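You operate a simulated robot arm through the tools that you are given. There is no shell and no other tool. Be economical: measure what you need, move in short steps, check, and stop when the job is done.

You are at the controls of a simulated robot arm. One attempt, no reset.

Task
Brush the crumbs off the green mould, then dock it and bolt it.
Fine: use the round brush and put it back.

Only the result counts: the job must be done as asked and must still hold three seconds after the hand-in. Knocking over, shifting, dropping, spilling or breaking anything else fails it.

Robot
A 6-joint arm with a two-finger parallel gripper, fixed in place. Base frame: the origin is at the foot of the arm, x ahead of it, y to its left, z up; the work surface is at about z = 864. Lengths are in mm, angles in rad, forces in N, time in s.
With the tool pointing down near the work surface it reaches from about 260 to 680 mm from the base axis. Its first joint turns from -1.152 to 1.152 rad. Payload 2.9 kg.
Tool frame: the origin (TCP) lies between the finger pads and is the grasp point; the fingertips stand 30 mm ahead of it; z points along the fingers, y is the line along which they close. Largest opening 110 mm; finger width 20, thickness 10; the body of the gripper, 48 by 112 mm, starts 55 mm behind the TCP.
Orientation is that of the tool frame in the base frame, as a unit quaternion [w, x, y, z]. With the fingers straight down and closing along the base's y, the tool's x points along the base's -x, its y along +y and its z along -z.

Tools
- The arm moves only by the tool drive_tool. Its argument "plan" is a list of rows, each an object of numbers (a shift or turn left out is 0, a gripper value left out holds the last): "tx", "ty", "tz": the shift along the base's x, y, z in mm; "wx", "wy", "wz": the turn, a rotation vector about the base's x, y, z in rad; "grip": the gripper command, from -1 (shut) to 1 (fully open), values between in proportion. In form: [{"tx": .., "ty": .., "tz": .., "wx": .., "wy": .., "wz": .., "grip": ..}, ...]. A call has 1 to 10 rows; each row is the pose to reach, as a shift and turn from the pose commanded when the call began. Each row takes 0.2 s and may step no farther than 50 mm and 0.15 rad from the row before; otherwise, or with a gripper value out of range, the whole call is refused. Where a pose cannot be reached the arm comes as near as it can. A force on the tool above 60 N (or 10 N above the force at the start of the call, whichever is more), or a blocked arm, ends the call early, and 0.2 s more pass. Each finger travels about 108 mm/s and halts on what it meets, pressing with about 26 N; the grip force reading is that of the motor and also rises with nothing between the fingers. The clock runs only during rows and for 0.2 s after the last one: add rows that repeat a pose to give the fingers time. It gives the time, the measured TCP pose, the force on the tool (base axes), the opening and the grip force at its end, in the units of the frame above (readings bear some noise).
- Cameras (640 x 400 px; columns grow to the right, rows downward): "scene" is fixed at [91.7, 441.4, 1395.6]; the picture's right is [-0.63, -0.78, 0.00], its down [-0.34, 0.27, -0.90] and it looks along [0.70, -0.56, -0.44] (base axes); focal length 365 px, centre (320, 200). "wrist" rides on the gripper at [72, 17, -103] in the tool frame; the picture's right is [-0.23, 0.97, 0.00], its down [-0.76, -0.18, -0.62] and it looks along [-0.61, -0.14, 0.78] (tool axes); focal length 222 px, centre (320, 200). There is no depth. A picture from a camera that has moved, and an enlarged one, comes with that camera's place and axes in the base frame and with its lens.
- get_image(camera): a new picture of that camera. The clock stands still meanwhile.
- enlarge(camera, box): a new picture of the part [left, top, right, bottom] of that camera's present view, enlarged. The clock stands still meanwhile.
- finish_job(): hands the job in; it is judged then, once.

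Go step by step. Nothing tells you positions but the pictures and the camera data: compare them with the known pose of the tool, close in by small moves and look again before you grip or let go. The budget is 120 turns and 64 pictures, counting those below and the enlarged ones. Unless the task says otherwise, let go and move clear before handing in, and close with one line.

The tools are called after ">>>" as a command line: name --argument value ..., lists and objects as JSON in quotes. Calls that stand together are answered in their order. drive_tool: Moves the arm, as the interface text tells. Its arguments: {"type":"object","properties":{"plan":{"type":"array"}},"required":["plan"]} The other tools are called the same way: get_image (camera) takes a picture; enlarge (camera, box) takes an enlarged picture of a part of a camera's view; finish_job () hands the job in.

At the start:

```text
time_s: 0.0
tool_pos: [364.6, 67.2, 1221.4]
tcp_rot: [0.0, 0.0, 1.0, -0.001]
force: [-0.1, -0.4, 1.3]
opening: 109.8
finger_force: 0.1
```

scene: 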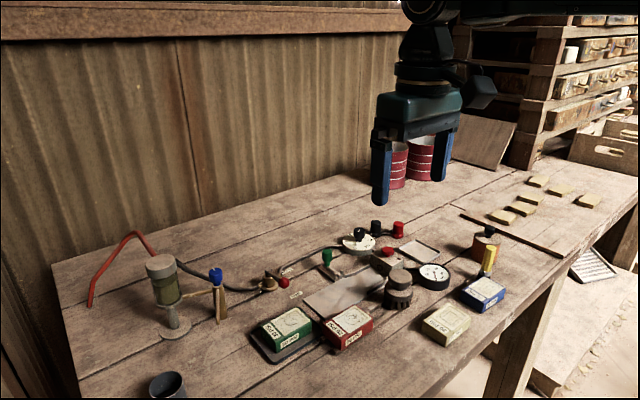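
wrist: 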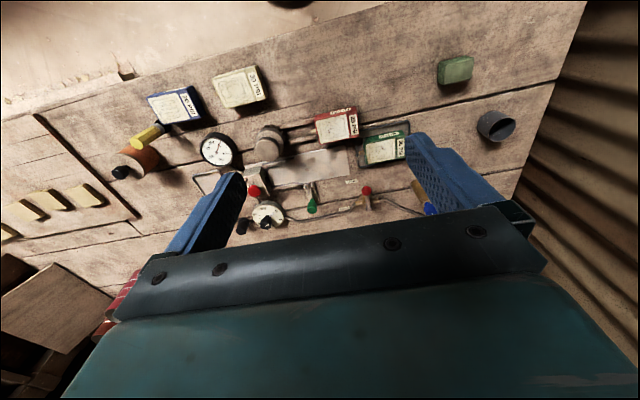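

The scene shows a cluttered bench with several labelled blocks, brushes and a docking fixture. I'll enlarge to identify the mould, brushes, dock and bolt.

>>> enlarge --camera "scene" --box '[220, 200, 420, 370]'

>>> enlarge --camera "scene" --box '[360, 200, 540, 350]'

>>> enlarge --camera "scene" --box '[80, 220, 300, 400]'

>>> enlarge --camera "wrist" --box '[100, 40, 520, 260]'

```text
2.35 times, centred on (320, 285) of scene
camera zoom: at [91.7, 441.4, 1395.6], right [-0.63, -0.78, 0.0], down [-0.34, 0.27, -0.9], along [0.7, -0.56, -0.44], focal length 858 px, centre (320, 0)
```

zoom: 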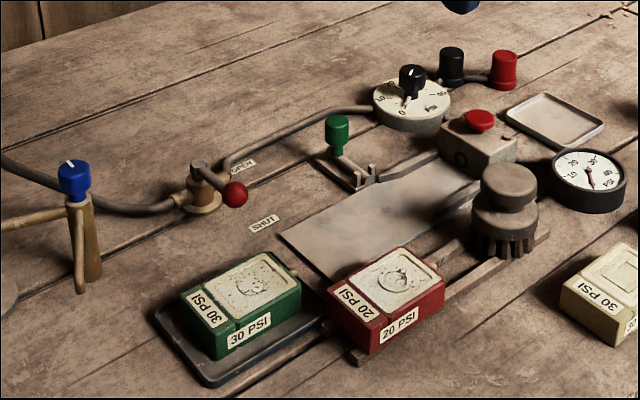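

```text
2.67 times, centred on (450, 275) of scene
camera zoom: at [91.7, 441.4, 1395.6], right [-0.63, -0.78, 0.0], down [-0.34, 0.27, -0.9], along [0.7, -0.56, -0.44], focal length 972 px, centre (-27, 0)
```

zoom: 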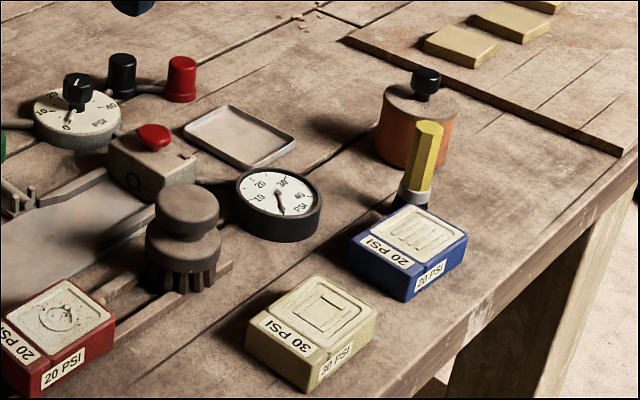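

```text
2.22 times, centred on (190, 310) of scene
camera zoom: at [91.7, 441.4, 1395.6], right [-0.63, -0.78, 0.0], down [-0.34, 0.27, -0.9], along [0.7, -0.56, -0.44], focal length 810 px, centre (609, -44)
```

zoom: 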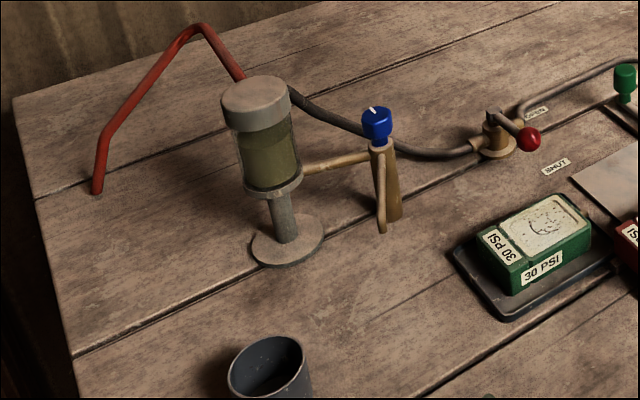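

```text
1.52 times, centred on (310, 150) of wrist
camera zoom: at [292.6, 83.3, 1325.3], right [0.23, 0.97, 0.0], down [0.76, -0.18, 0.62], along [0.61, -0.14, -0.78], focal length 338 px, centre (335, 276)
```

zoom: 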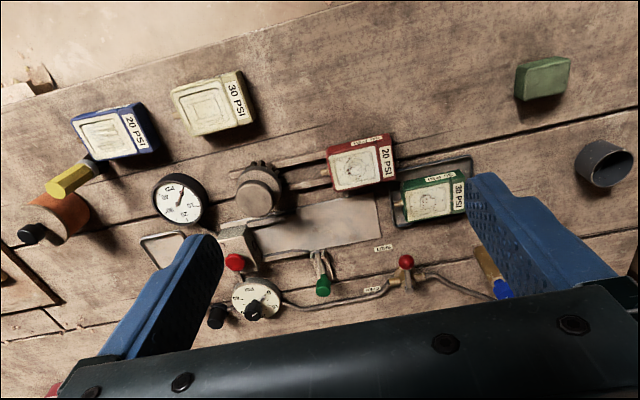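

The red and green moulds, a grey knob-like object with bristles, a yellow tool and a dock-like fixture all sit near x 440–560. I'll back up and lower to get a closer wrist view.

>>> drive_tool --plan '[{"tx": -20, "tz": -40}, {"tx": -40, "tz": -80}, {"tx": -60, "tz": -120}, {"tx": -60, "tz": -150}]'

>>> get_image --camera "wrist"

>>> enlarge --camera "wrist" --box '[200, 80, 440, 230]'

```text
time_s: 1.0
tool_pos: [304.7, 66.3, 1072.4]
tcp_rot: [0.0, 0.0, 1.0, 0.001]
force: [0.0, 0.5, 0.6]
opening: 110.1
finger_force: 0.1
```

```text
57 pictures are left
camera wrist: at [232.5, 83.8, 1175.6], right [0.23, 0.97, 0.0], down [0.76, -0.18, 0.62], along [0.61, -0.14, -0.78], focal length 222 px, centre (320, 200)
```

wrist: 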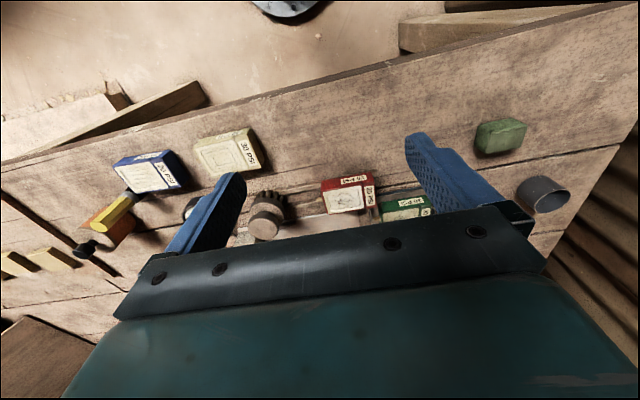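

```text
2.67 times, centred on (320, 155) of wrist
camera zoom: at [232.5, 83.8, 1175.6], right [0.23, 0.97, 0.0], down [0.76, -0.18, 0.62], along [0.61, -0.14, -0.78], focal length 592 px, centre (320, 320)
```

zoom: 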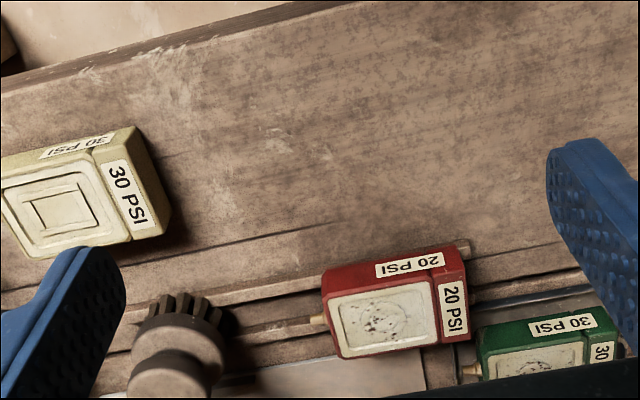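

The camera needs to be further forward to show the dock area. I'll move up and ahead.

>>> drive_tool --plan '[{"tx": 40, "tz": 20}, {"tx": 80, "tz": 40}, {"tx": 120, "tz": 60}, {"tx": 150, "tz": 60}]'

>>> get_image --camera "wrist"

>>> enlarge --camera "wrist" --box '[220, 40, 420, 165]'

```text
time_s: 2.0
tool_pos: [453.8, 66.6, 1130.7]
tcp_rot: [0.0, -0.001, 1.0, 0.0]
force: [-0.7, 0.0, 0.2]
opening: 110.0
finger_force: 0.0
```

```text
55 pictures are left
camera wrist: at [382.5, 83.1, 1235.6], right [0.23, 0.97, 0.0], down [0.76, -0.18, 0.62], along [0.61, -0.14, -0.78], focal length 222 px, centre (320, 200)
```

wrist: 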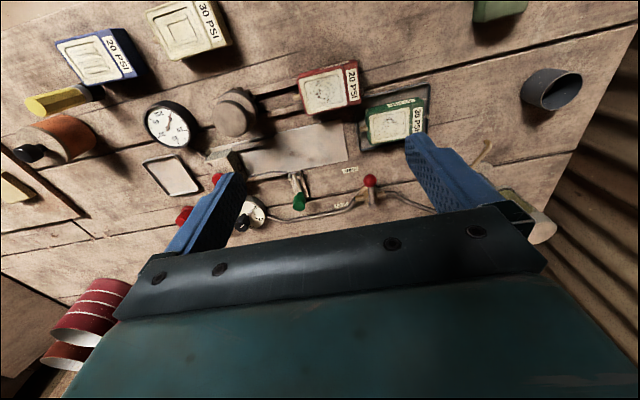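

```text
3.20 times, centred on (320, 102) of wrist
camera zoom: at [382.5, 83.1, 1235.6], right [0.23, 0.97, 0.0], down [0.76, -0.18, 0.62], along [0.61, -0.14, -0.78], focal length 711 px, centre (320, 512)
```

zoom: 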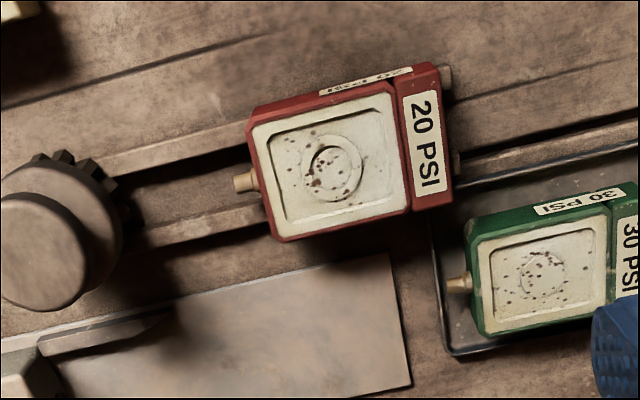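

The red mould and round brush rest on a two-bar rack; the plate with box and green latch is the dock. I'll move toward −y and look at the dock closely.

>>> drive_tool --plan '[{"tx": 40, "ty": -20, "tz": -20}, {"tx": 60, "ty": -50, "tz": -40}, {"tx": 60, "ty": -80, "tz": -40}]'

>>> get_image --camera "wrist"

>>> enlarge --camera "wrist" --box '[260, 50, 460, 175]'

>>> enlarge --camera "scene" --box '[300, 215, 420, 290]'

```text
time_s: 2.8
tool_pos: [514.8, -12.9, 1092.9]
tcp_rot: [-0.001, 0.0, 1.0, 0.0]
force: [0.5, -0.1, -0.4]
opening: 110.3
finger_force: 0.0
```

```text
53 pictures are left
camera wrist: at [442.8, 3.3, 1195.4], right [0.23, 0.97, 0.0], down [0.76, -0.18, 0.62], along [0.61, -0.14, -0.78], focal length 222 px, centre (320, 200)
```

wrist: 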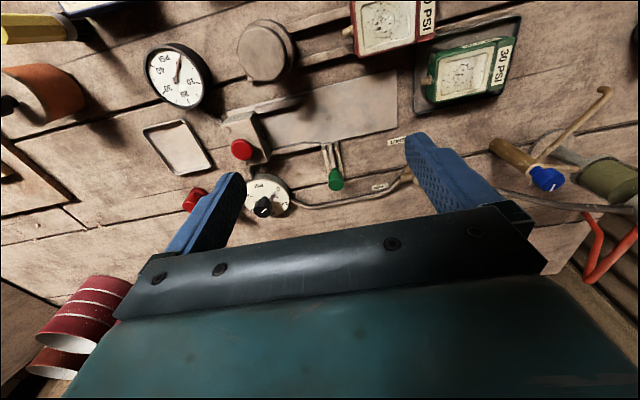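

```text
3.20 times, centred on (360, 112) of wrist
camera zoom: at [442.8, 3.3, 1195.4], right [0.23, 0.97, 0.0], down [0.76, -0.18, 0.62], along [0.61, -0.14, -0.78], focal length 711 px, centre (192, 480)
```

zoom: 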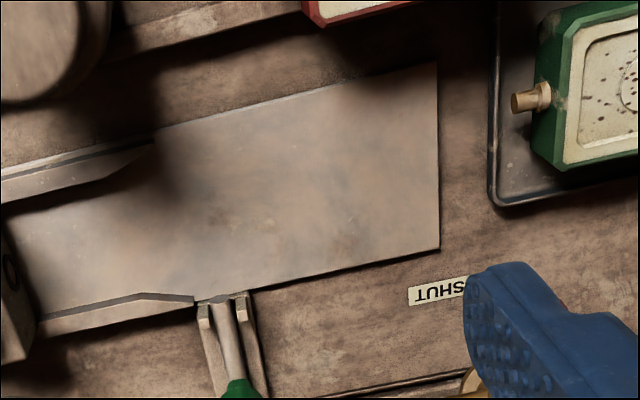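

```text
5.33 times, centred on (360, 252) of scene
camera zoom: at [91.7, 441.4, 1395.6], right [-0.63, -0.78, 0.0], down [-0.34, 0.27, -0.9], along [0.7, -0.56, -0.44], focal length 1945 px, centre (107, -80)
```

zoom: 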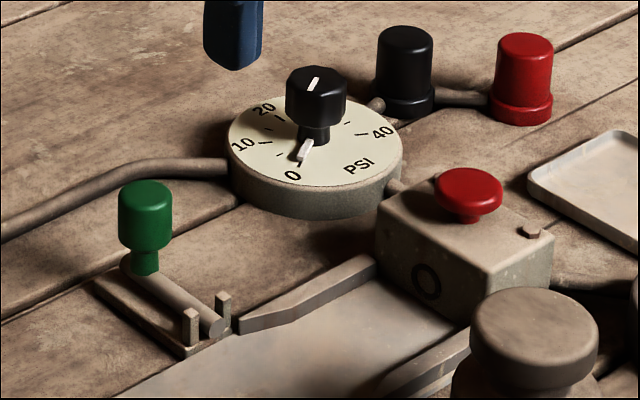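

The dock is a plate along y (x 511–591) with guide rails to the box at y≈−105, and a sliding rod bolt with a green knob at y≈−15. I'll zoom on the two brush candidates and the dock bolt.

>>> enlarge --camera "scene" --box '[370, 255, 450, 315]'

>>> enlarge --camera "scene" --box '[450, 215, 530, 275]'

>>> enlarge --camera "scene" --box '[240, 290, 380, 378]'

>>> enlarge --camera "wrist" --box '[0, 0, 320, 200]'

```text
6.67 times, centred on (410, 285) of scene
camera zoom: at [91.7, 441.4, 1395.6], right [-0.63, -0.78, 0.0], down [-0.34, 0.27, -0.9], along [0.7, -0.56, -0.44], focal length 2431 px, centre (-280, -367)
```

zoom: 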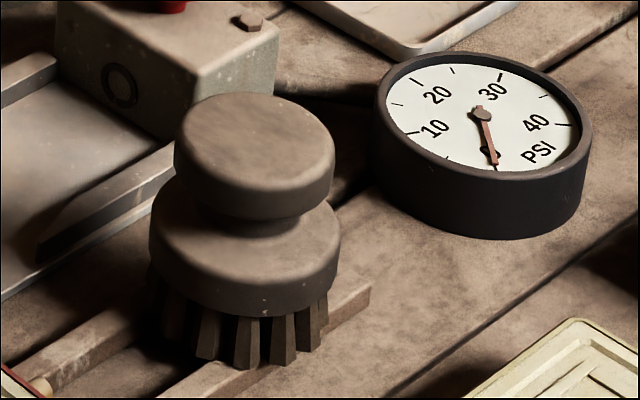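

```text
6.67 times, centred on (490, 245) of scene
camera zoom: at [91.7, 441.4, 1395.6], right [-0.63, -0.78, 0.0], down [-0.34, 0.27, -0.9], along [0.7, -0.56, -0.44], focal length 2431 px, centre (-813, -100)
```

zoom: 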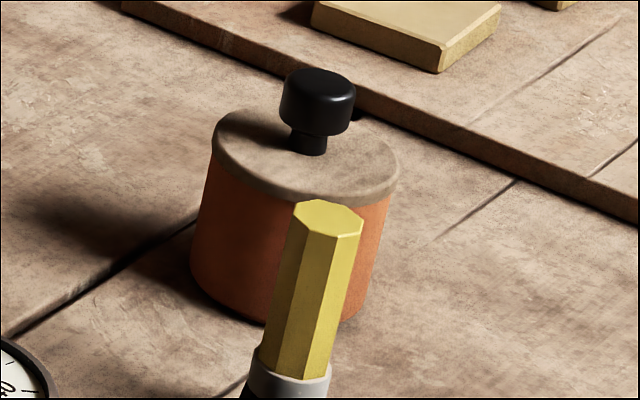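

```text
4.55 times, centred on (310, 334) of scene
camera zoom: at [91.7, 441.4, 1395.6], right [-0.63, -0.78, 0.0], down [-0.34, 0.27, -0.9], along [0.7, -0.56, -0.44], focal length 1658 px, centre (366, -409)
```

zoom: 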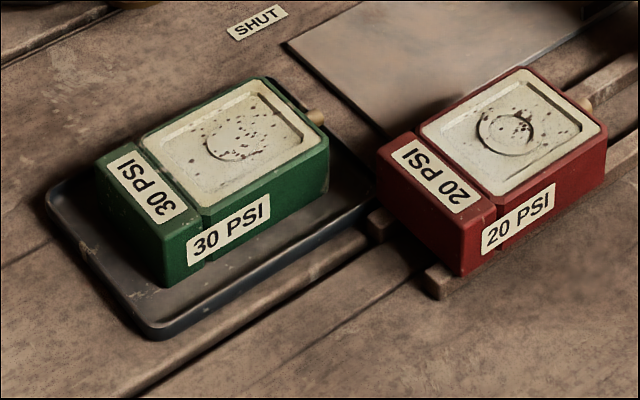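

```text
2.00 times, centred on (160, 100) of wrist
camera zoom: at [442.8, 3.3, 1195.4], right [0.23, 0.97, 0.0], down [0.76, -0.18, 0.62], along [0.61, -0.14, -0.78], focal length 444 px, centre (640, 400)
```

zoom: 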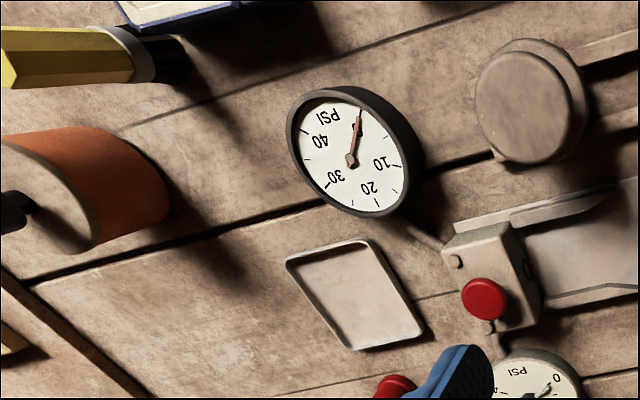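

The grey round brush's top knob is at about (453,−62, top z≈927), ~48 mm wide, with a wider flange below it. I'll position above it at a safe height and check.

>>> drive_tool --plan '[{"tx": -30, "ty": -25, "tz": -40}, {"tx": -62, "ty": -49, "tz": -75}, {"tx": -62, "ty": -49, "tz": -115}]'

>>> get_image --camera "wrist"

>>> enlarge --camera "scene" --box '[330, 220, 470, 310]'

```text
refused: row 1 steps farther than a row can; nothing moved
```

```text
46 pictures are left
camera wrist: at [442.8, 3.3, 1195.4], right [0.23, 0.97, 0.0], down [0.76, -0.18, 0.62], along [0.61, -0.14, -0.78], focal length 222 px, centre (320, 200)
```

wrist: 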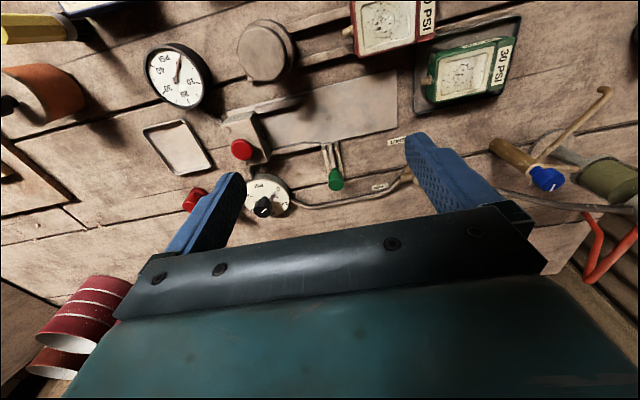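

```text
4.44 times, centred on (400, 265) of scene
camera zoom: at [91.7, 441.4, 1395.6], right [-0.63, -0.78, 0.0], down [-0.34, 0.27, -0.9], along [0.7, -0.56, -0.44], focal length 1621 px, centre (-36, -89)
```

zoom: 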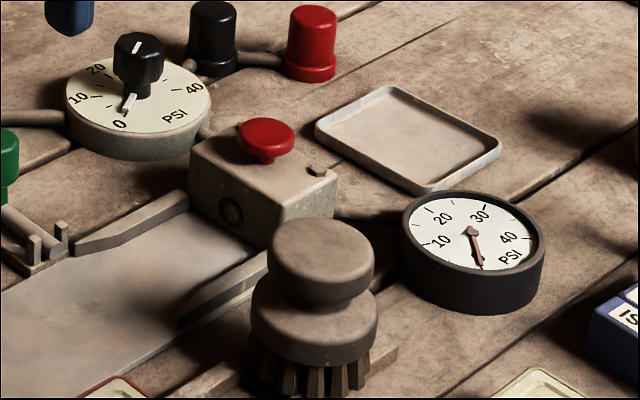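

The step was too big; I'll re-send with smaller ones.

>>> drive_tool --plan '[{"tx": -20, "ty": -16, "tz": -30}, {"tx": -40, "ty": -32, "tz": -60}, {"tx": -62, "ty": -49, "tz": -90}, {"tx": -62, "ty": -49, "tz": -115}]'

>>> get_image --camera "wrist"

>>> get_image --camera "scene"

```text
time_s: 3.8
tool_pos: [453.1, -61.7, 975.3]
tcp_rot: [0.0, 0.0, 1.0, 0.0]
force: [1.5, 0.9, -0.4]
opening: 110.3
finger_force: 0.0
```

```text
44 pictures are left
camera wrist: at [380.3, -45.0, 1080.7], right [0.23, 0.97, 0.0], down [0.76, -0.18, 0.62], along [0.61, -0.14, -0.78], focal length 222 px, centre (320, 200)
```

wrist: 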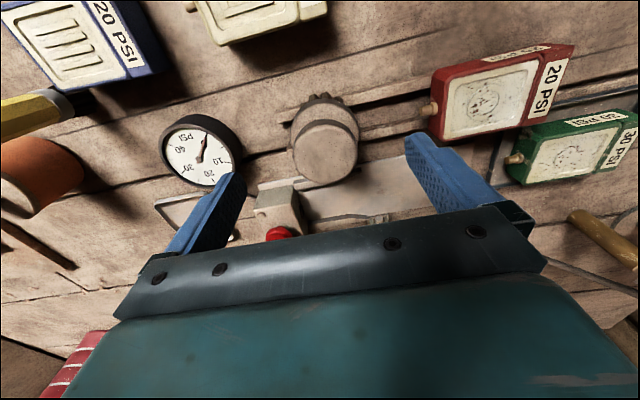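

```text
43 pictures are left
```

scene: 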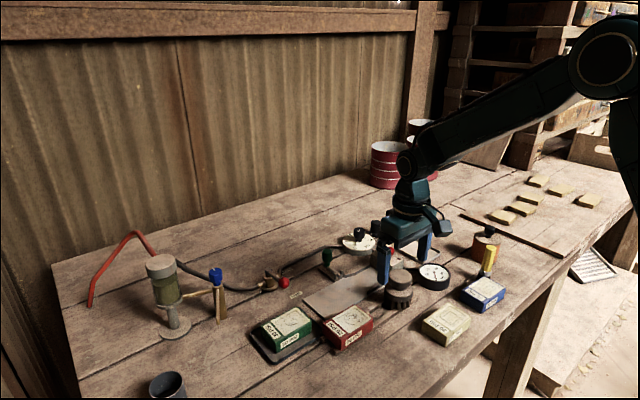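

The knob is centred about (456,−61). I'll descend to z≈938 with the fingers open, then look before gripping.

>>> drive_tool --plan '[{"tx": 3, "ty": 1, "tz": -15}, {"tx": 3, "ty": 1, "tz": -30}, {"tx": 3, "ty": 1, "tz": -37}]'

>>> enlarge --camera "scene" --box '[350, 230, 450, 310]'

>>> enlarge --camera "wrist" --box '[220, 90, 440, 230]'

```text
time_s: 4.6
tool_pos: [454.7, -60.9, 940.6]
tcp_rot: [0.0, 0.0, 1.0, 0.0]
force: [-0.6, 0.3, -0.5]
opening: 110.0
finger_force: 0.1
```

```text
5.00 times, centred on (400, 270) of scene
camera zoom: at [91.7, 441.4, 1395.6], right [-0.63, -0.78, 0.0], down [-0.34, 0.27, -0.9], along [0.7, -0.56, -0.44], focal length 1823 px, centre (-80, -150)
```

zoom: 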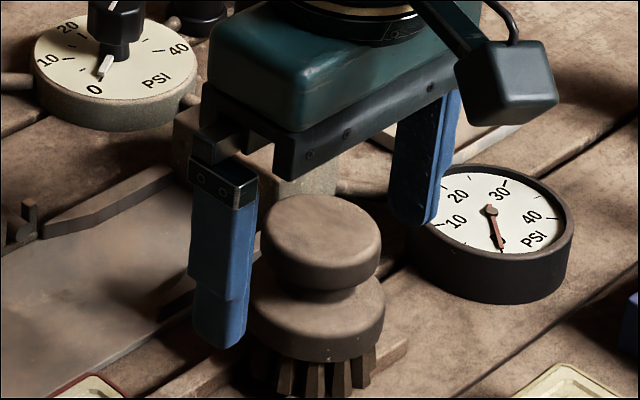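

```text
2.86 times, centred on (330, 160) of wrist
camera zoom: at [383.5, -44.4, 1043.7], right [0.23, 0.97, 0.0], down [0.76, -0.18, 0.62], along [0.61, -0.14, -0.78], focal length 635 px, centre (291, 314)
```

zoom: 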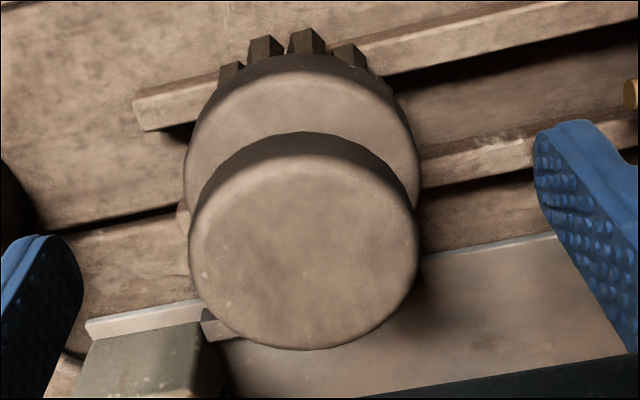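

Alignment looks good: the knob is centred within 2 mm. Gripping now.

>>> drive_tool --plan '[{"tx": 2, "ty": 1.5, "grip": 1}, {"tx": 2, "ty": 1.5, "grip": 0.2}, {"tx": 2, "ty": 1.5, "grip": -0.4}, {"tx": 2, "ty": 1.5, "grip": -0.6}, {"tx": 2, "ty": 1.5, "grip": -0.8}]'

>>> enlarge --camera "scene" --box '[350, 230, 450, 310]'

```text
time_s: 5.8
tool_pos: [458.9, -59.4, 940.5]
tcp_rot: [0.0, 0.0, 1.0, 0.0]
force: [0.2, 0.5, -0.8]
opening: 46.6
finger_force: 25.6
```

```text
5.00 times, centred on (400, 270) of scene
camera zoom: at [91.7, 441.4, 1395.6], right [-0.63, -0.78, 0.0], down [-0.34, 0.27, -0.9], along [0.7, -0.56, -0.44], focal length 1823 px, centre (-80, -150)
```

zoom: 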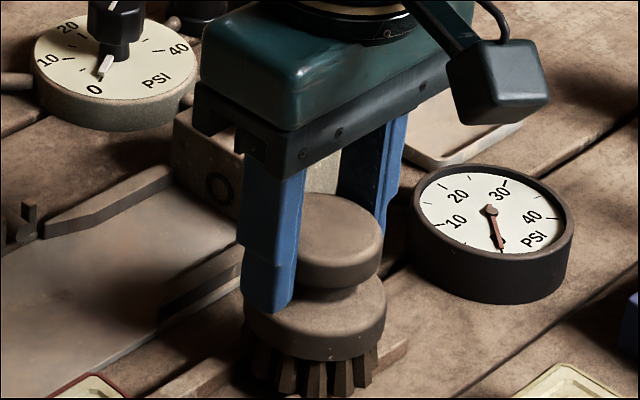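

The brush is held (opening 46.6). I'll lift it 70 mm and carry it toward the green mould.

>>> drive_tool --plan '[{"tz": 20}, {"tz": 45}, {"tz": 75}, {"tx": 10, "ty": 40, "tz": 80}, {"tx": 20, "ty": 85, "tz": 80}, {"tx": 33, "ty": 130, "tz": 80}, {"tx": 48, "ty": 172, "tz": 80}, {"tx": 63, "ty": 210, "tz": 80}, {"tx": 63, "ty": 210, "tz": 80}]'

>>> get_image --camera "wrist"

>>> enlarge --camera "scene" --box '[220, 220, 400, 370]'

```text
time_s: 7.8
tool_pos: [520.5, 151.8, 1018.6]
tcp_rot: [0.0, 0.0, 1.0, 0.001]
force: [-0.3, 0.1, 0.1]
opening: 11.3
finger_force: 0.0
```

```text
39 pictures are left
camera wrist: at [448.8, 167.8, 1123.5], right [0.23, 0.97, 0.0], down [0.76, -0.18, 0.62], along [0.61, -0.14, -0.78], focal length 222 px, centre (320, 200)
```

wrist: 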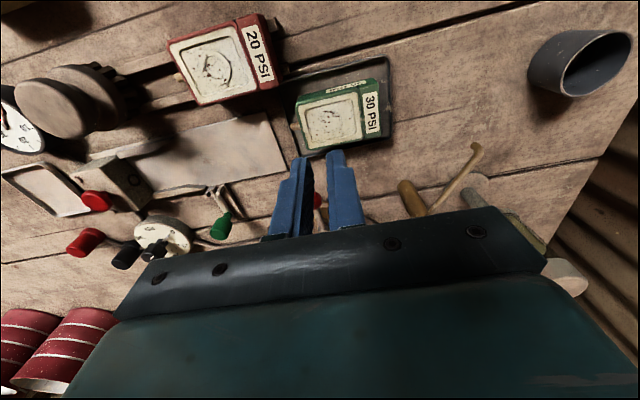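

```text
2.67 times, centred on (310, 295) of scene
camera zoom: at [91.7, 441.5, 1395.6], right [-0.63, -0.78, 0.0], down [-0.34, 0.27, -0.9], along [0.7, -0.56, -0.44], focal length 972 px, centre (347, -53)
```

zoom: 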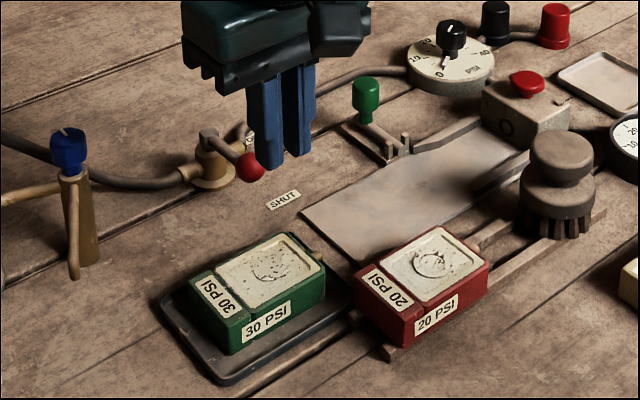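

The brush slipped out on lifting; it is still standing in its place and I moved away empty. I'll return above it with the fingers open and re-examine for a better, deeper grip.

>>> drive_tool --plan '[{"tx": -10, "ty": -40, "grip": 1}, {"tx": -22, "ty": -85, "grip": 1}, {"tx": -35, "ty": -130, "grip": 1}, {"tx": -50, "ty": -172, "grip": 1}, {"tx": -64, "ty": -211, "grip": 1}, {"tx": -64, "ty": -211, "tz": -35}, {"tx": -64, "ty": -211, "tz": -60}]'

>>> enlarge --camera "wrist" --box '[220, 90, 440, 230]'

>>> enlarge --camera "scene" --box '[360, 245, 440, 305]'

```text
time_s: 9.4
tool_pos: [456.3, -62.2, 959.4]
tcp_rot: [0.0, 0.0, 1.0, 0.0]
force: [0.1, 1.0, -0.1]
opening: 109.8
finger_force: 0.0
```

```text
2.86 times, centred on (330, 160) of wrist
camera zoom: at [385.0, -45.1, 1064.3], right [0.23, 0.97, 0.0], down [0.76, -0.18, 0.62], along [0.61, -0.14, -0.78], focal length 635 px, centre (291, 314)
```

zoom: 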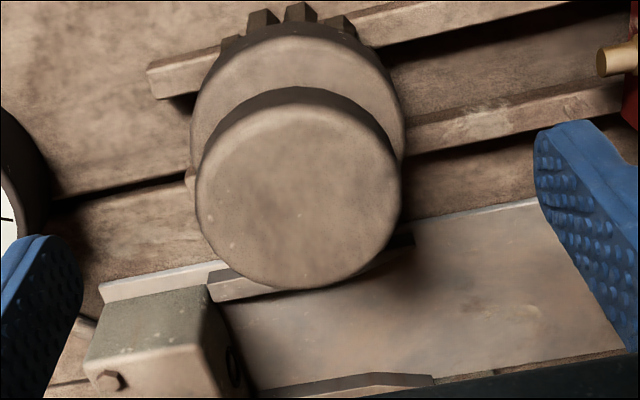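

```text
6.67 times, centred on (400, 275) of scene
camera zoom: at [91.7, 441.4, 1395.6], right [-0.63, -0.78, 0.0], down [-0.34, 0.27, -0.9], along [0.7, -0.56, -0.44], focal length 2431 px, centre (-213, -300)
```

zoom: 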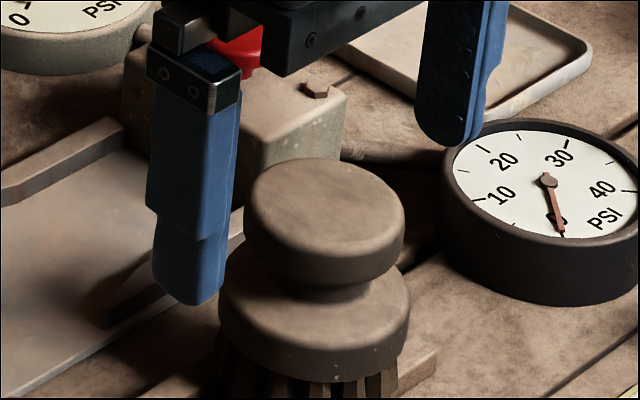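

The knob has a rounded edge, so gripping near its top let it slip. I'll go about 8 mm deeper (TCP z≈933) and test with a small lift.

>>> drive_tool --plan '[{"tx": -1, "ty": 2, "tz": -14, "grip": 1}, {"tx": -1, "ty": 2, "tz": -27, "grip": 1}, {"tx": -1, "ty": 2, "tz": -27, "grip": 0}, {"tx": -1, "ty": 2, "tz": -27, "grip": -0.5}, {"tx": -1, "ty": 2, "tz": -27, "grip": -1}, {"tx": -1, "ty": 2, "tz": -27, "grip": -1}, {"tx": -1, "ty": 2, "tz": -27, "grip": -1}]'

>>> drive_tool --plan '[{"tz": 2}, {"tz": 4}, {"tz": 7}, {"tz": 10}, {"tz": 10}]'

>>> enlarge --camera "scene" --box '[360, 245, 440, 305]'

```text
time_s: 11.0
tool_pos: [455.6, -59.6, 932.8]
tcp_rot: [0.0, -0.001, 1.0, 0.0]
force: [0.4, 0.5, -0.2]
opening: 56.1
finger_force: 25.9
```

```text
time_s: 12.2
tool_pos: [456.2, -57.8, 942.9]
tcp_rot: [0.0, 0.0, 1.0, 0.0]
force: [-1.1, 0.2, -1.4]
opening: 55.5
finger_force: 25.8
```

```text
6.67 times, centred on (400, 275) of scene
camera zoom: at [91.7, 441.4, 1395.6], right [-0.63, -0.78, 0.0], down [-0.34, 0.27, -0.9], along [0.7, -0.56, -0.44], focal length 2431 px, centre (-213, -300)
```

zoom: 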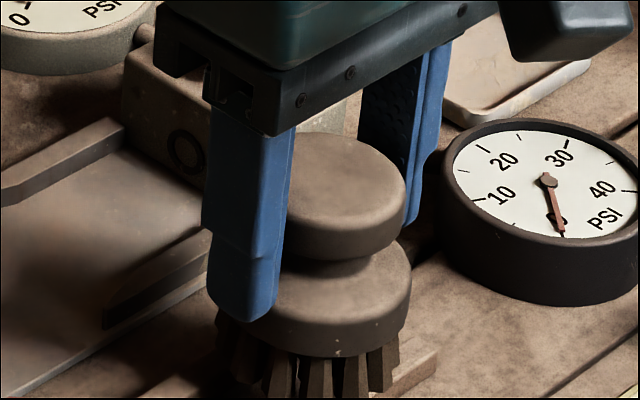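

It's now gripping the wider flange and lifts, but only by the flange's top rim. I'll set it down, open, go ~13 mm deeper for a solid flange grip, and re-lift.

>>> drive_tool --plan '[{"tz": -3}, {"tz": -6}, {"tz": -9}, {"tz": -10}, {"tz": -10, "grip": -0.4}, {"tz": -10, "grip": 0.3}, {"tz": -10, "grip": 0.5}]'

>>> drive_tool --plan '[{"tz": -7, "grip": 0.5}, {"tz": -14, "grip": 0.5}, {"tz": -14, "grip": 0}, {"tz": -14, "grip": -0.5}, {"tz": -14, "grip": -1}, {"tz": -14, "grip": -1}]'

>>> enlarge --camera "scene" --box '[360, 245, 440, 305]'

```text
time_s: 13.8
tool_pos: [456.1, -57.9, 932.7]
tcp_rot: [-0.001, -0.001, 1.0, 0.0]
force: [-0.1, -0.1, -0.6]
opening: 82.3
finger_force: 0.0
```

```text
time_s: 15.2
tool_pos: [455.3, -59.0, 919.7]
tcp_rot: [0.0, 0.0, 1.0, 0.0]
force: [0.2, 0.2, -0.3]
opening: 56.3
finger_force: 26.1
```

```text
6.67 times, centred on (400, 275) of scene
camera zoom: at [91.7, 441.4, 1395.6], right [-0.63, -0.78, 0.0], down [-0.34, 0.27, -0.9], along [0.7, -0.56, -0.44], focal length 2431 px, centre (-213, -300)
```

zoom: 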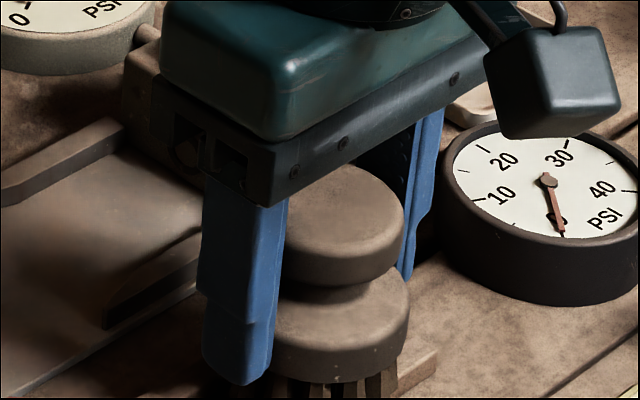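

A full flange grip at TCP (455.5, −58.5, 919.7). I'll lift slowly and check that it holds.

>>> drive_tool --plan '[{"tz": 5}, {"tz": 15}, {"tz": 30}, {"tz": 50}, {"tz": 70}, {"tz": 85}, {"tz": 85}]'

>>> enlarge --camera "scene" --box '[360, 215, 440, 275]'

```text
time_s: 16.8
tool_pos: [455.2, -59.0, 1003.7]
tcp_rot: [-0.001, 0.0, 1.0, 0.001]
force: [0.4, 0.8, -1.1]
opening: 56.5
finger_force: 25.9
```

```text
6.67 times, centred on (400, 245) of scene
camera zoom: at [91.7, 441.4, 1395.6], right [-0.63, -0.78, 0.0], down [-0.34, 0.27, -0.9], along [0.7, -0.56, -0.44], focal length 2431 px, centre (-213, -100)
```

zoom: 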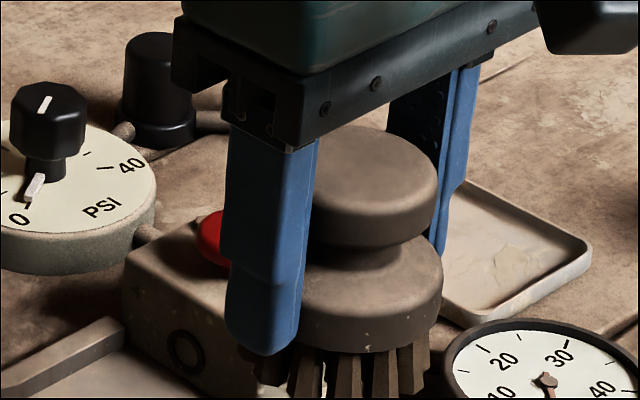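

The brush is held firmly. Carrying it over the green mould's pocket at about (522, 158).

>>> drive_tool --plan '[{"tx": 10, "ty": 35}, {"tx": 20, "ty": 75}, {"tx": 32, "ty": 115}, {"tx": 44, "ty": 155}, {"tx": 56, "ty": 190}, {"tx": 67, "ty": 217}, {"tx": 67, "ty": 217}]'

>>> enlarge --camera "scene" --box '[220, 210, 380, 370]'

>>> enlarge --camera "wrist" --box '[220, 60, 440, 220]'

```text
time_s: 18.4
tool_pos: [523.4, 158.2, 1003.6]
tcp_rot: [0.0, -0.001, 1.0, 0.001]
force: [0.3, 0.1, -1.3]
opening: 56.3
finger_force: 26.3
```

```text
2.50 times, centred on (300, 290) of scene
camera zoom: at [91.7, 441.5, 1395.6], right [-0.63, -0.78, 0.0], down [-0.34, 0.27, -0.9], along [0.7, -0.56, -0.44], focal length 912 px, centre (370, -25)
```

zoom: 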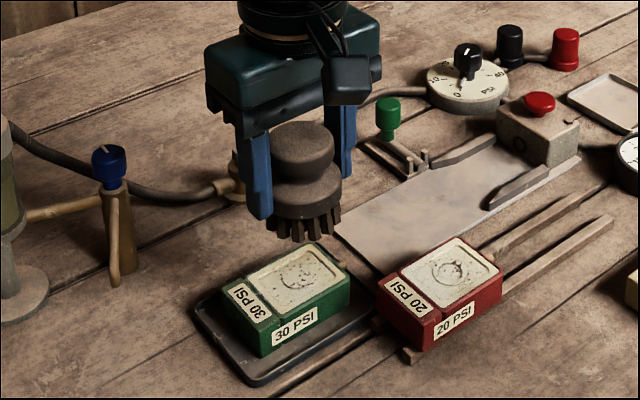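

```text
2.50 times, centred on (330, 140) of wrist
camera zoom: at [451.1, 175.3, 1107.4], right [0.23, 0.97, 0.0], down [0.76, -0.18, 0.62], along [0.61, -0.14, -0.78], focal length 555 px, centre (295, 350)
```

zoom: 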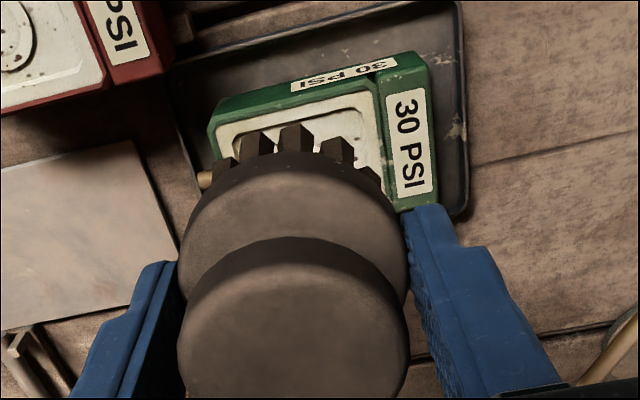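

The brush is above the pocket (centre ≈ (523,160)). I'll descend 40 mm and look at the gap from the scene camera.

>>> drive_tool --plan '[{"ty": 1, "tz": -15}, {"ty": 1, "tz": -30}, {"ty": 1, "tz": -42}, {"ty": 1, "tz": -42}]'

>>> enlarge --camera "scene" --box '[250, 260, 350, 360]'

```text
time_s: 19.4
tool_pos: [523.6, 158.6, 962.7]
tcp_rot: [0.0, 0.0, 1.0, 0.001]
force: [0.0, 0.3, -1.3]
opening: 56.4
finger_force: 25.8
```

```text
4.00 times, centred on (300, 310) of scene
camera zoom: at [91.7, 441.4, 1395.6], right [-0.63, -0.78, 0.0], down [-0.34, 0.27, -0.9], along [0.7, -0.56, -0.44], focal length 1459 px, centre (400, -240)
```

zoom: 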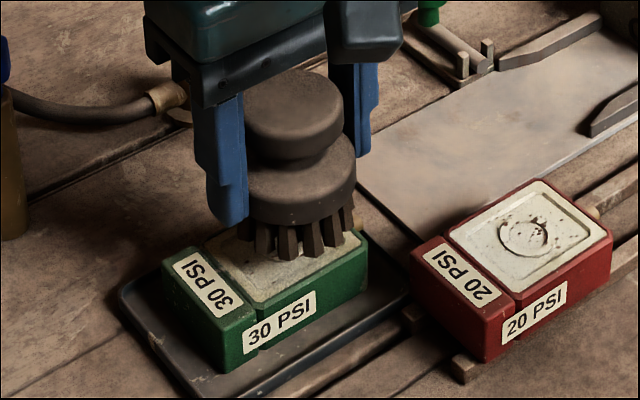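

The bristles appear nearly at the mould's top. I'll feel down in small steps, watching the force.

>>> drive_tool --plan '[{"tz": -1.5}, {"tz": -3}, {"tz": -3}]'

>>> drive_tool --plan '[{"tz": -1.5}, {"tz": -3}, {"tz": -3}]'

>>> enlarge --camera "scene" --box '[250, 280, 340, 350]'

```text
time_s: 20.2
tool_pos: [522.0, 158.9, 959.1]
tcp_rot: [0.0, 0.0, 1.0, 0.0]
force: [-0.7, -0.2, -0.6]
opening: 56.6
finger_force: 25.6
```

```text
time_s: 21.0
tool_pos: [523.0, 160.3, 955.3]
tcp_rot: [0.0, 0.0, 1.0, -0.001]
force: [0.8, 0.0, -0.5]
opening: 56.4
finger_force: 26.4
```

```text
5.71 times, centred on (295, 315) of scene
camera zoom: at [91.7, 441.4, 1395.6], right [-0.63, -0.78, 0.0], down [-0.34, 0.27, -0.9], along [0.7, -0.56, -0.44], focal length 2084 px, centre (463, -457)
```

zoom: 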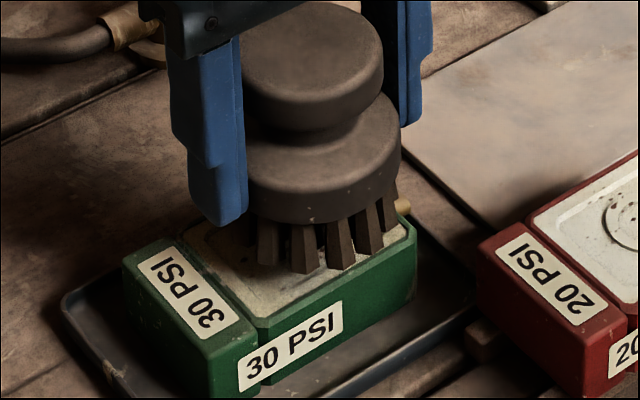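

No contact yet. Continuing down gently.

>>> drive_tool --plan '[{"tz": -1}, {"tz": -2}, {"tz": -2}]'

>>> drive_tool --plan '[{"tz": -1}, {"tz": -2}, {"tz": -2}]'

>>> drive_tool --plan '[{"tz": -1}, {"tz": -2}, {"tz": -2}]'

>>> enlarge --camera "scene" --box '[250, 280, 340, 350]'

```text
time_s: 21.8
tool_pos: [522.2, 159.3, 953.9]
tcp_rot: [0.0, 0.0, 1.0, -0.001]
force: [-0.3, -0.5, -1.3]
opening: 56.4
finger_force: 25.8
```

```text
time_s: 22.6
tool_pos: [522.2, 160.1, 951.9]
tcp_rot: [0.0, 0.0, 1.0, 0.0]
force: [0.0, -0.5, -0.2]
opening: 56.2
finger_force: 25.7
```

```text
time_s: 23.4
tool_pos: [523.0, 158.9, 949.6]
tcp_rot: [0.0, 0.0, 1.0, 0.001]
force: [-0.2, -0.1, 0.0]
opening: 56.4
finger_force: 25.6
```

```text
5.71 times, centred on (295, 315) of scene
camera zoom: at [91.7, 441.4, 1395.6], right [-0.63, -0.78, 0.0], down [-0.34, 0.27, -0.9], along [0.7, -0.56, -0.44], focal length 2084 px, centre (463, -457)
```

zoom: 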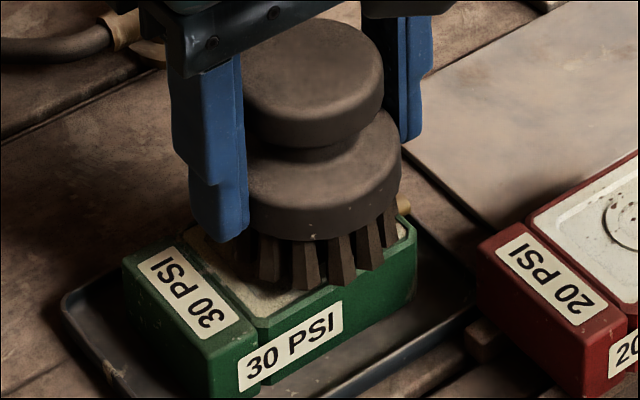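

Very close now. Continuing 1–2 mm at a time.

>>> drive_tool --plan '[{"tz": -1}, {"tz": -2}, {"tz": -2}]'

>>> drive_tool --plan '[{"tz": -1}, {"tz": -2}, {"tz": -2}]'

>>> enlarge --camera "scene" --box '[265, 300, 325, 345]'

```text
time_s: 24.2
tool_pos: [522.3, 158.7, 947.8]
tcp_rot: [0.0, 0.0, 1.0, 0.0]
force: [0.9, 0.0, -0.1]
opening: 56.4
finger_force: 25.6
```

```text
time_s: 25.0
tool_pos: [521.3, 158.6, 946.3]
tcp_rot: [-0.001, 0.001, 1.0, 0.0]
force: [-0.2, -0.6, 0.0]
opening: 56.5
finger_force: 26.3
```

```text
8.89 times, centred on (295, 322) of scene
camera zoom: at [91.7, 441.4, 1395.6], right [-0.63, -0.78, 0.0], down [-0.34, 0.27, -0.9], along [0.7, -0.56, -0.44], focal length 3242 px, centre (542, -889)
```

zoom: 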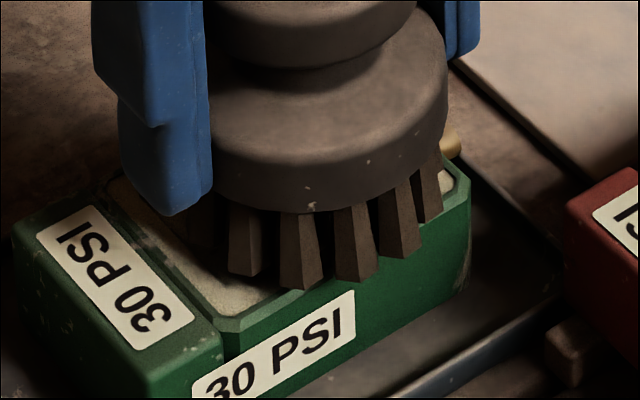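

The bristles overhang the near side; recomputing, the mould top is at z≈889 with centre x≈530. I'll raise slightly, shift +8 in x, and feel down again.

>>> drive_tool --plan '[{"tz": 6}, {"tx": 8, "ty": 2, "tz": 6}, {"tx": 8, "ty": 2, "tz": 1}, {"tx": 8, "ty": 2, "tz": -1}, {"tx": 8, "ty": 2, "tz": -1}]'

>>> drive_tool --plan '[{"tz": -1}, {"tz": -2}, {"tz": -2}]'

>>> enlarge --camera "scene" --box '[265, 300, 325, 345]'

```text
time_s: 26.2
tool_pos: [529.5, 160.5, 944.6]
tcp_rot: [-0.001, 0.0, 1.0, 0.0]
force: [-0.8, 0.2, -2.1]
opening: 56.4
finger_force: 25.9
```

```text
time_s: 27.0
tool_pos: [530.5, 161.0, 941.8]
tcp_rot: [0.0, -0.001, 1.0, 0.0]
force: [0.8, -0.7, -0.5]
opening: 56.3
finger_force: 25.8
```

```text
8.89 times, centred on (295, 322) of scene
camera zoom: at [91.7, 441.4, 1395.6], right [-0.63, -0.78, 0.0], down [-0.34, 0.27, -0.9], along [0.7, -0.56, -0.44], focal length 3242 px, centre (542, -889)
```

zoom: 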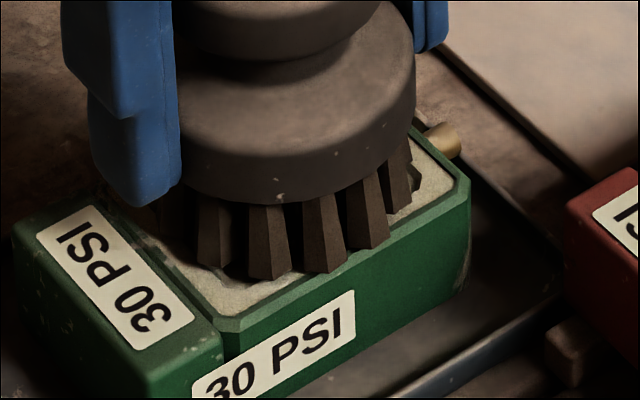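

The bristles flare slightly and about span the mould's width, so it's roughly centred. I'll keep feeling down for contact.

>>> drive_tool --plan '[{"tz": -1}, {"tz": -2}, {"tz": -2}]'

>>> drive_tool --plan '[{"tz": -1}, {"tz": -2}, {"tz": -2}]'

>>> enlarge --camera "scene" --box '[255, 285, 335, 345]'

```text
time_s: 27.8
tool_pos: [530.8, 162.3, 940.7]
tcp_rot: [0.0, 0.0, 1.0, 0.0]
force: [-2.0, -1.3, 5.6]
opening: 56.4
finger_force: 26.2
```

```text
time_s: 28.6
tool_pos: [531.9, 161.0, 939.9]
tcp_rot: [0.001, 0.0, 1.0, 0.0]
force: [-5.1, -1.7, 23.2]
opening: 56.2
finger_force: 25.5
```

```text
6.67 times, centred on (295, 315) of scene
camera zoom: at [91.2, 441.3, 1395.7], right [-0.63, -0.78, 0.0], down [-0.34, 0.28, -0.9], along [0.7, -0.56, -0.44], focal length 2431 px, centre (487, -567)
```

zoom: 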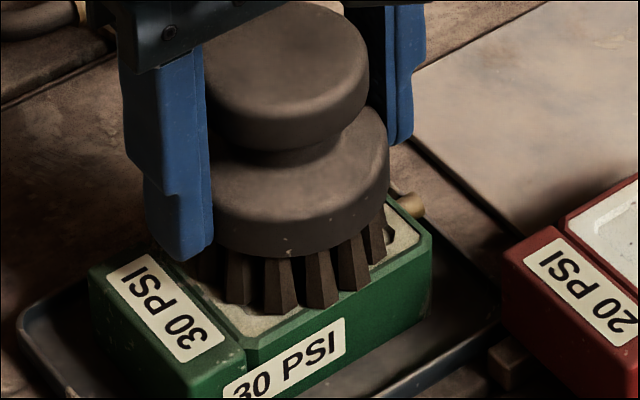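

Contact found at TCP z≈941 (23 N at the deeper point). I'll ease up 2 mm for light pressure and sweep over the pocket.

>>> drive_tool --plan '[{"tz": 2}, {"tx": 6, "tz": 2}, {"tx": 12, "tz": 2}, {"tx": 4, "tz": 2}, {"tx": -6, "tz": 2}, {"tx": -12, "tz": 2}, {"tx": -4, "tz": 2}, {"ty": -8, "tz": 2}, {"ty": -14, "tz": 2}, {"ty": -14, "tz": 2}]'

>>> drive_tool --plan '[{"ty": 6}, {"ty": 14}, {"ty": 20}, {"tx": 8, "ty": 20}, {"tx": 8, "ty": 10}, {"tx": 8, "ty": 0}, {"tx": -8, "ty": 0}, {"tx": -8, "ty": 10}, {"tx": -8, "ty": 20}, {"tx": -8, "ty": 20}]'

>>> enlarge --camera "scene" --box '[255, 285, 335, 345]'

```text
time_s: 30.8
tool_pos: [529.7, 146.1, 939.3]
tcp_rot: [-0.001, -0.001, 1.0, 0.0]
force: [0.3, 1.8, 3.8]
opening: 56.5
finger_force: 26.6
```

```text
time_s: 33.0
tool_pos: [522.8, 167.8, 940.2]
tcp_rot: [0.0, 0.0, 1.0, 0.0]
force: [0.4, -0.7, -0.2]
opening: 56.3
finger_force: 25.3
```

```text
6.67 times, centred on (295, 315) of scene
camera zoom: at [91.7, 441.4, 1395.6], right [-0.63, -0.78, 0.0], down [-0.34, 0.27, -0.9], along [0.7, -0.56, -0.44], focal length 2431 px, centre (487, -567)
```

zoom: 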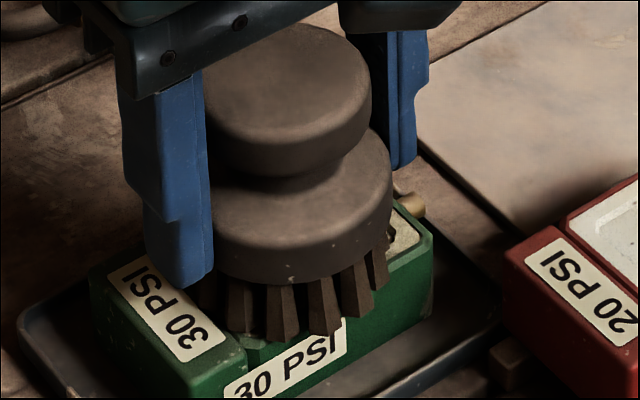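

Now I'll lift and move the brush aside a bit to check whether the crumbs are gone.

>>> drive_tool --plan '[{"tz": 20}, {"tz": 45}, {"tx": -5, "ty": -35, "tz": 65}, {"tx": -20, "ty": -75, "tz": 65}, {"tx": -30, "ty": -110, "tz": 65}]'

>>> enlarge --camera "scene" --box '[240, 280, 340, 350]'

```text
time_s: 34.2
tool_pos: [492.5, 57.1, 1005.3]
tcp_rot: [0.0, 0.001, 1.0, 0.0]
force: [0.0, 0.3, -0.9]
opening: 56.1
finger_force: 25.8
```

```text
5.71 times, centred on (290, 315) of scene
camera zoom: at [91.7, 441.4, 1395.6], right [-0.63, -0.78, 0.0], down [-0.34, 0.27, -0.9], along [0.7, -0.56, -0.44], focal length 2084 px, centre (491, -457)
```

zoom: 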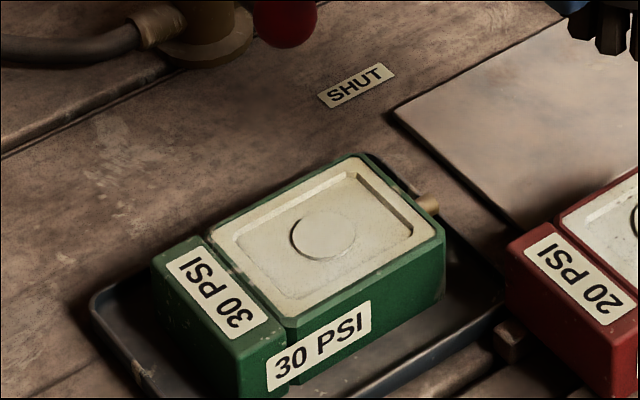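

The mould is clean. Returning the brush to its rack spot at (455.5, −58.5), TCP z≈920.

>>> drive_tool --plan '[{"tx": -10, "ty": -35}, {"tx": -22, "ty": -75}, {"tx": -37, "ty": -115.5}, {"tx": -37, "ty": -115.5}]'

>>> drive_tool --plan '[{"tz": -30}, {"tz": -60}, {"tz": -74}, {"tz": -79}, {"tz": -82}, {"tz": -82}]'

```text
time_s: 35.2
tool_pos: [455.7, -57.5, 1005.3]
tcp_rot: [0.0, 0.0, 1.0, 0.001]
force: [-0.2, -0.1, -0.6]
opening: 56.2
finger_force: 25.4
```

```text
time_s: 36.6
tool_pos: [456.0, -58.7, 923.7]
tcp_rot: [0.0, 0.0, 1.0, 0.0]
force: [0.6, -0.2, -0.2]
opening: 56.2
finger_force: 26.0
```

Lowering the last few millimetres until it touches.

>>> drive_tool --plan '[{"tz": -1}, {"tz": -2}, {"tz": -3}, {"tz": -3}]'

>>> enlarge --camera "scene" --box '[360, 245, 440, 305]'

```text
time_s: 37.6
tool_pos: [455.0, -58.8, 920.4]
tcp_rot: [-0.001, 0.0, 1.0, 0.0]
force: [0.1, 0.3, -0.8]
opening: 56.3
finger_force: 25.7
```

```text
6.67 times, centred on (400, 275) of scene
camera zoom: at [91.7, 441.4, 1395.6], right [-0.63, -0.78, 0.0], down [-0.34, 0.27, -0.9], along [0.7, -0.56, -0.44], focal length 2431 px, centre (-213, -300)
```

zoom: 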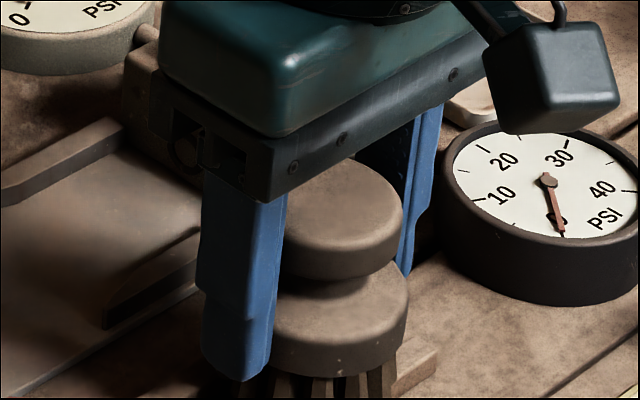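

>>> drive_tool --plan '[{"tz": -1}, {"tz": -1}]'

>>> drive_tool --plan '[{"tz": -1}, {"tz": -1}]'

```text
time_s: 38.2
tool_pos: [456.6, -58.7, 919.4]
tcp_rot: [-0.001, 0.0, 1.0, 0.0]
force: [-0.5, 0.0, -1.5]
opening: 56.2
finger_force: 26.1
```

```text
time_s: 38.8
tool_pos: [455.7, -59.2, 918.0]
tcp_rot: [-0.001, -0.001, 1.0, 0.0]
force: [-0.6, -0.2, -1.2]
opening: 56.0
finger_force: 26.4
```

No contact yet; continuing a touch lower before opening.

>>> drive_tool --plan '[{"tz": -1}, {"tz": -1}]'

>>> drive_tool --plan '[{"tz": -1}, {"tz": -1}]'

```text
time_s: 39.4
tool_pos: [455.8, -57.8, 917.7]
tcp_rot: [0.0, 0.0, 1.0, 0.0]
force: [-3.4, 0.9, 8.9]
opening: 56.4
finger_force: 25.8
```

```text
time_s: 40.0
tool_pos: [456.2, -59.1, 916.6]
tcp_rot: [0.001, 0.0, 1.0, 0.0]
force: [-6.1, 1.8, 23.0]
opening: 56.3
finger_force: 25.8
```

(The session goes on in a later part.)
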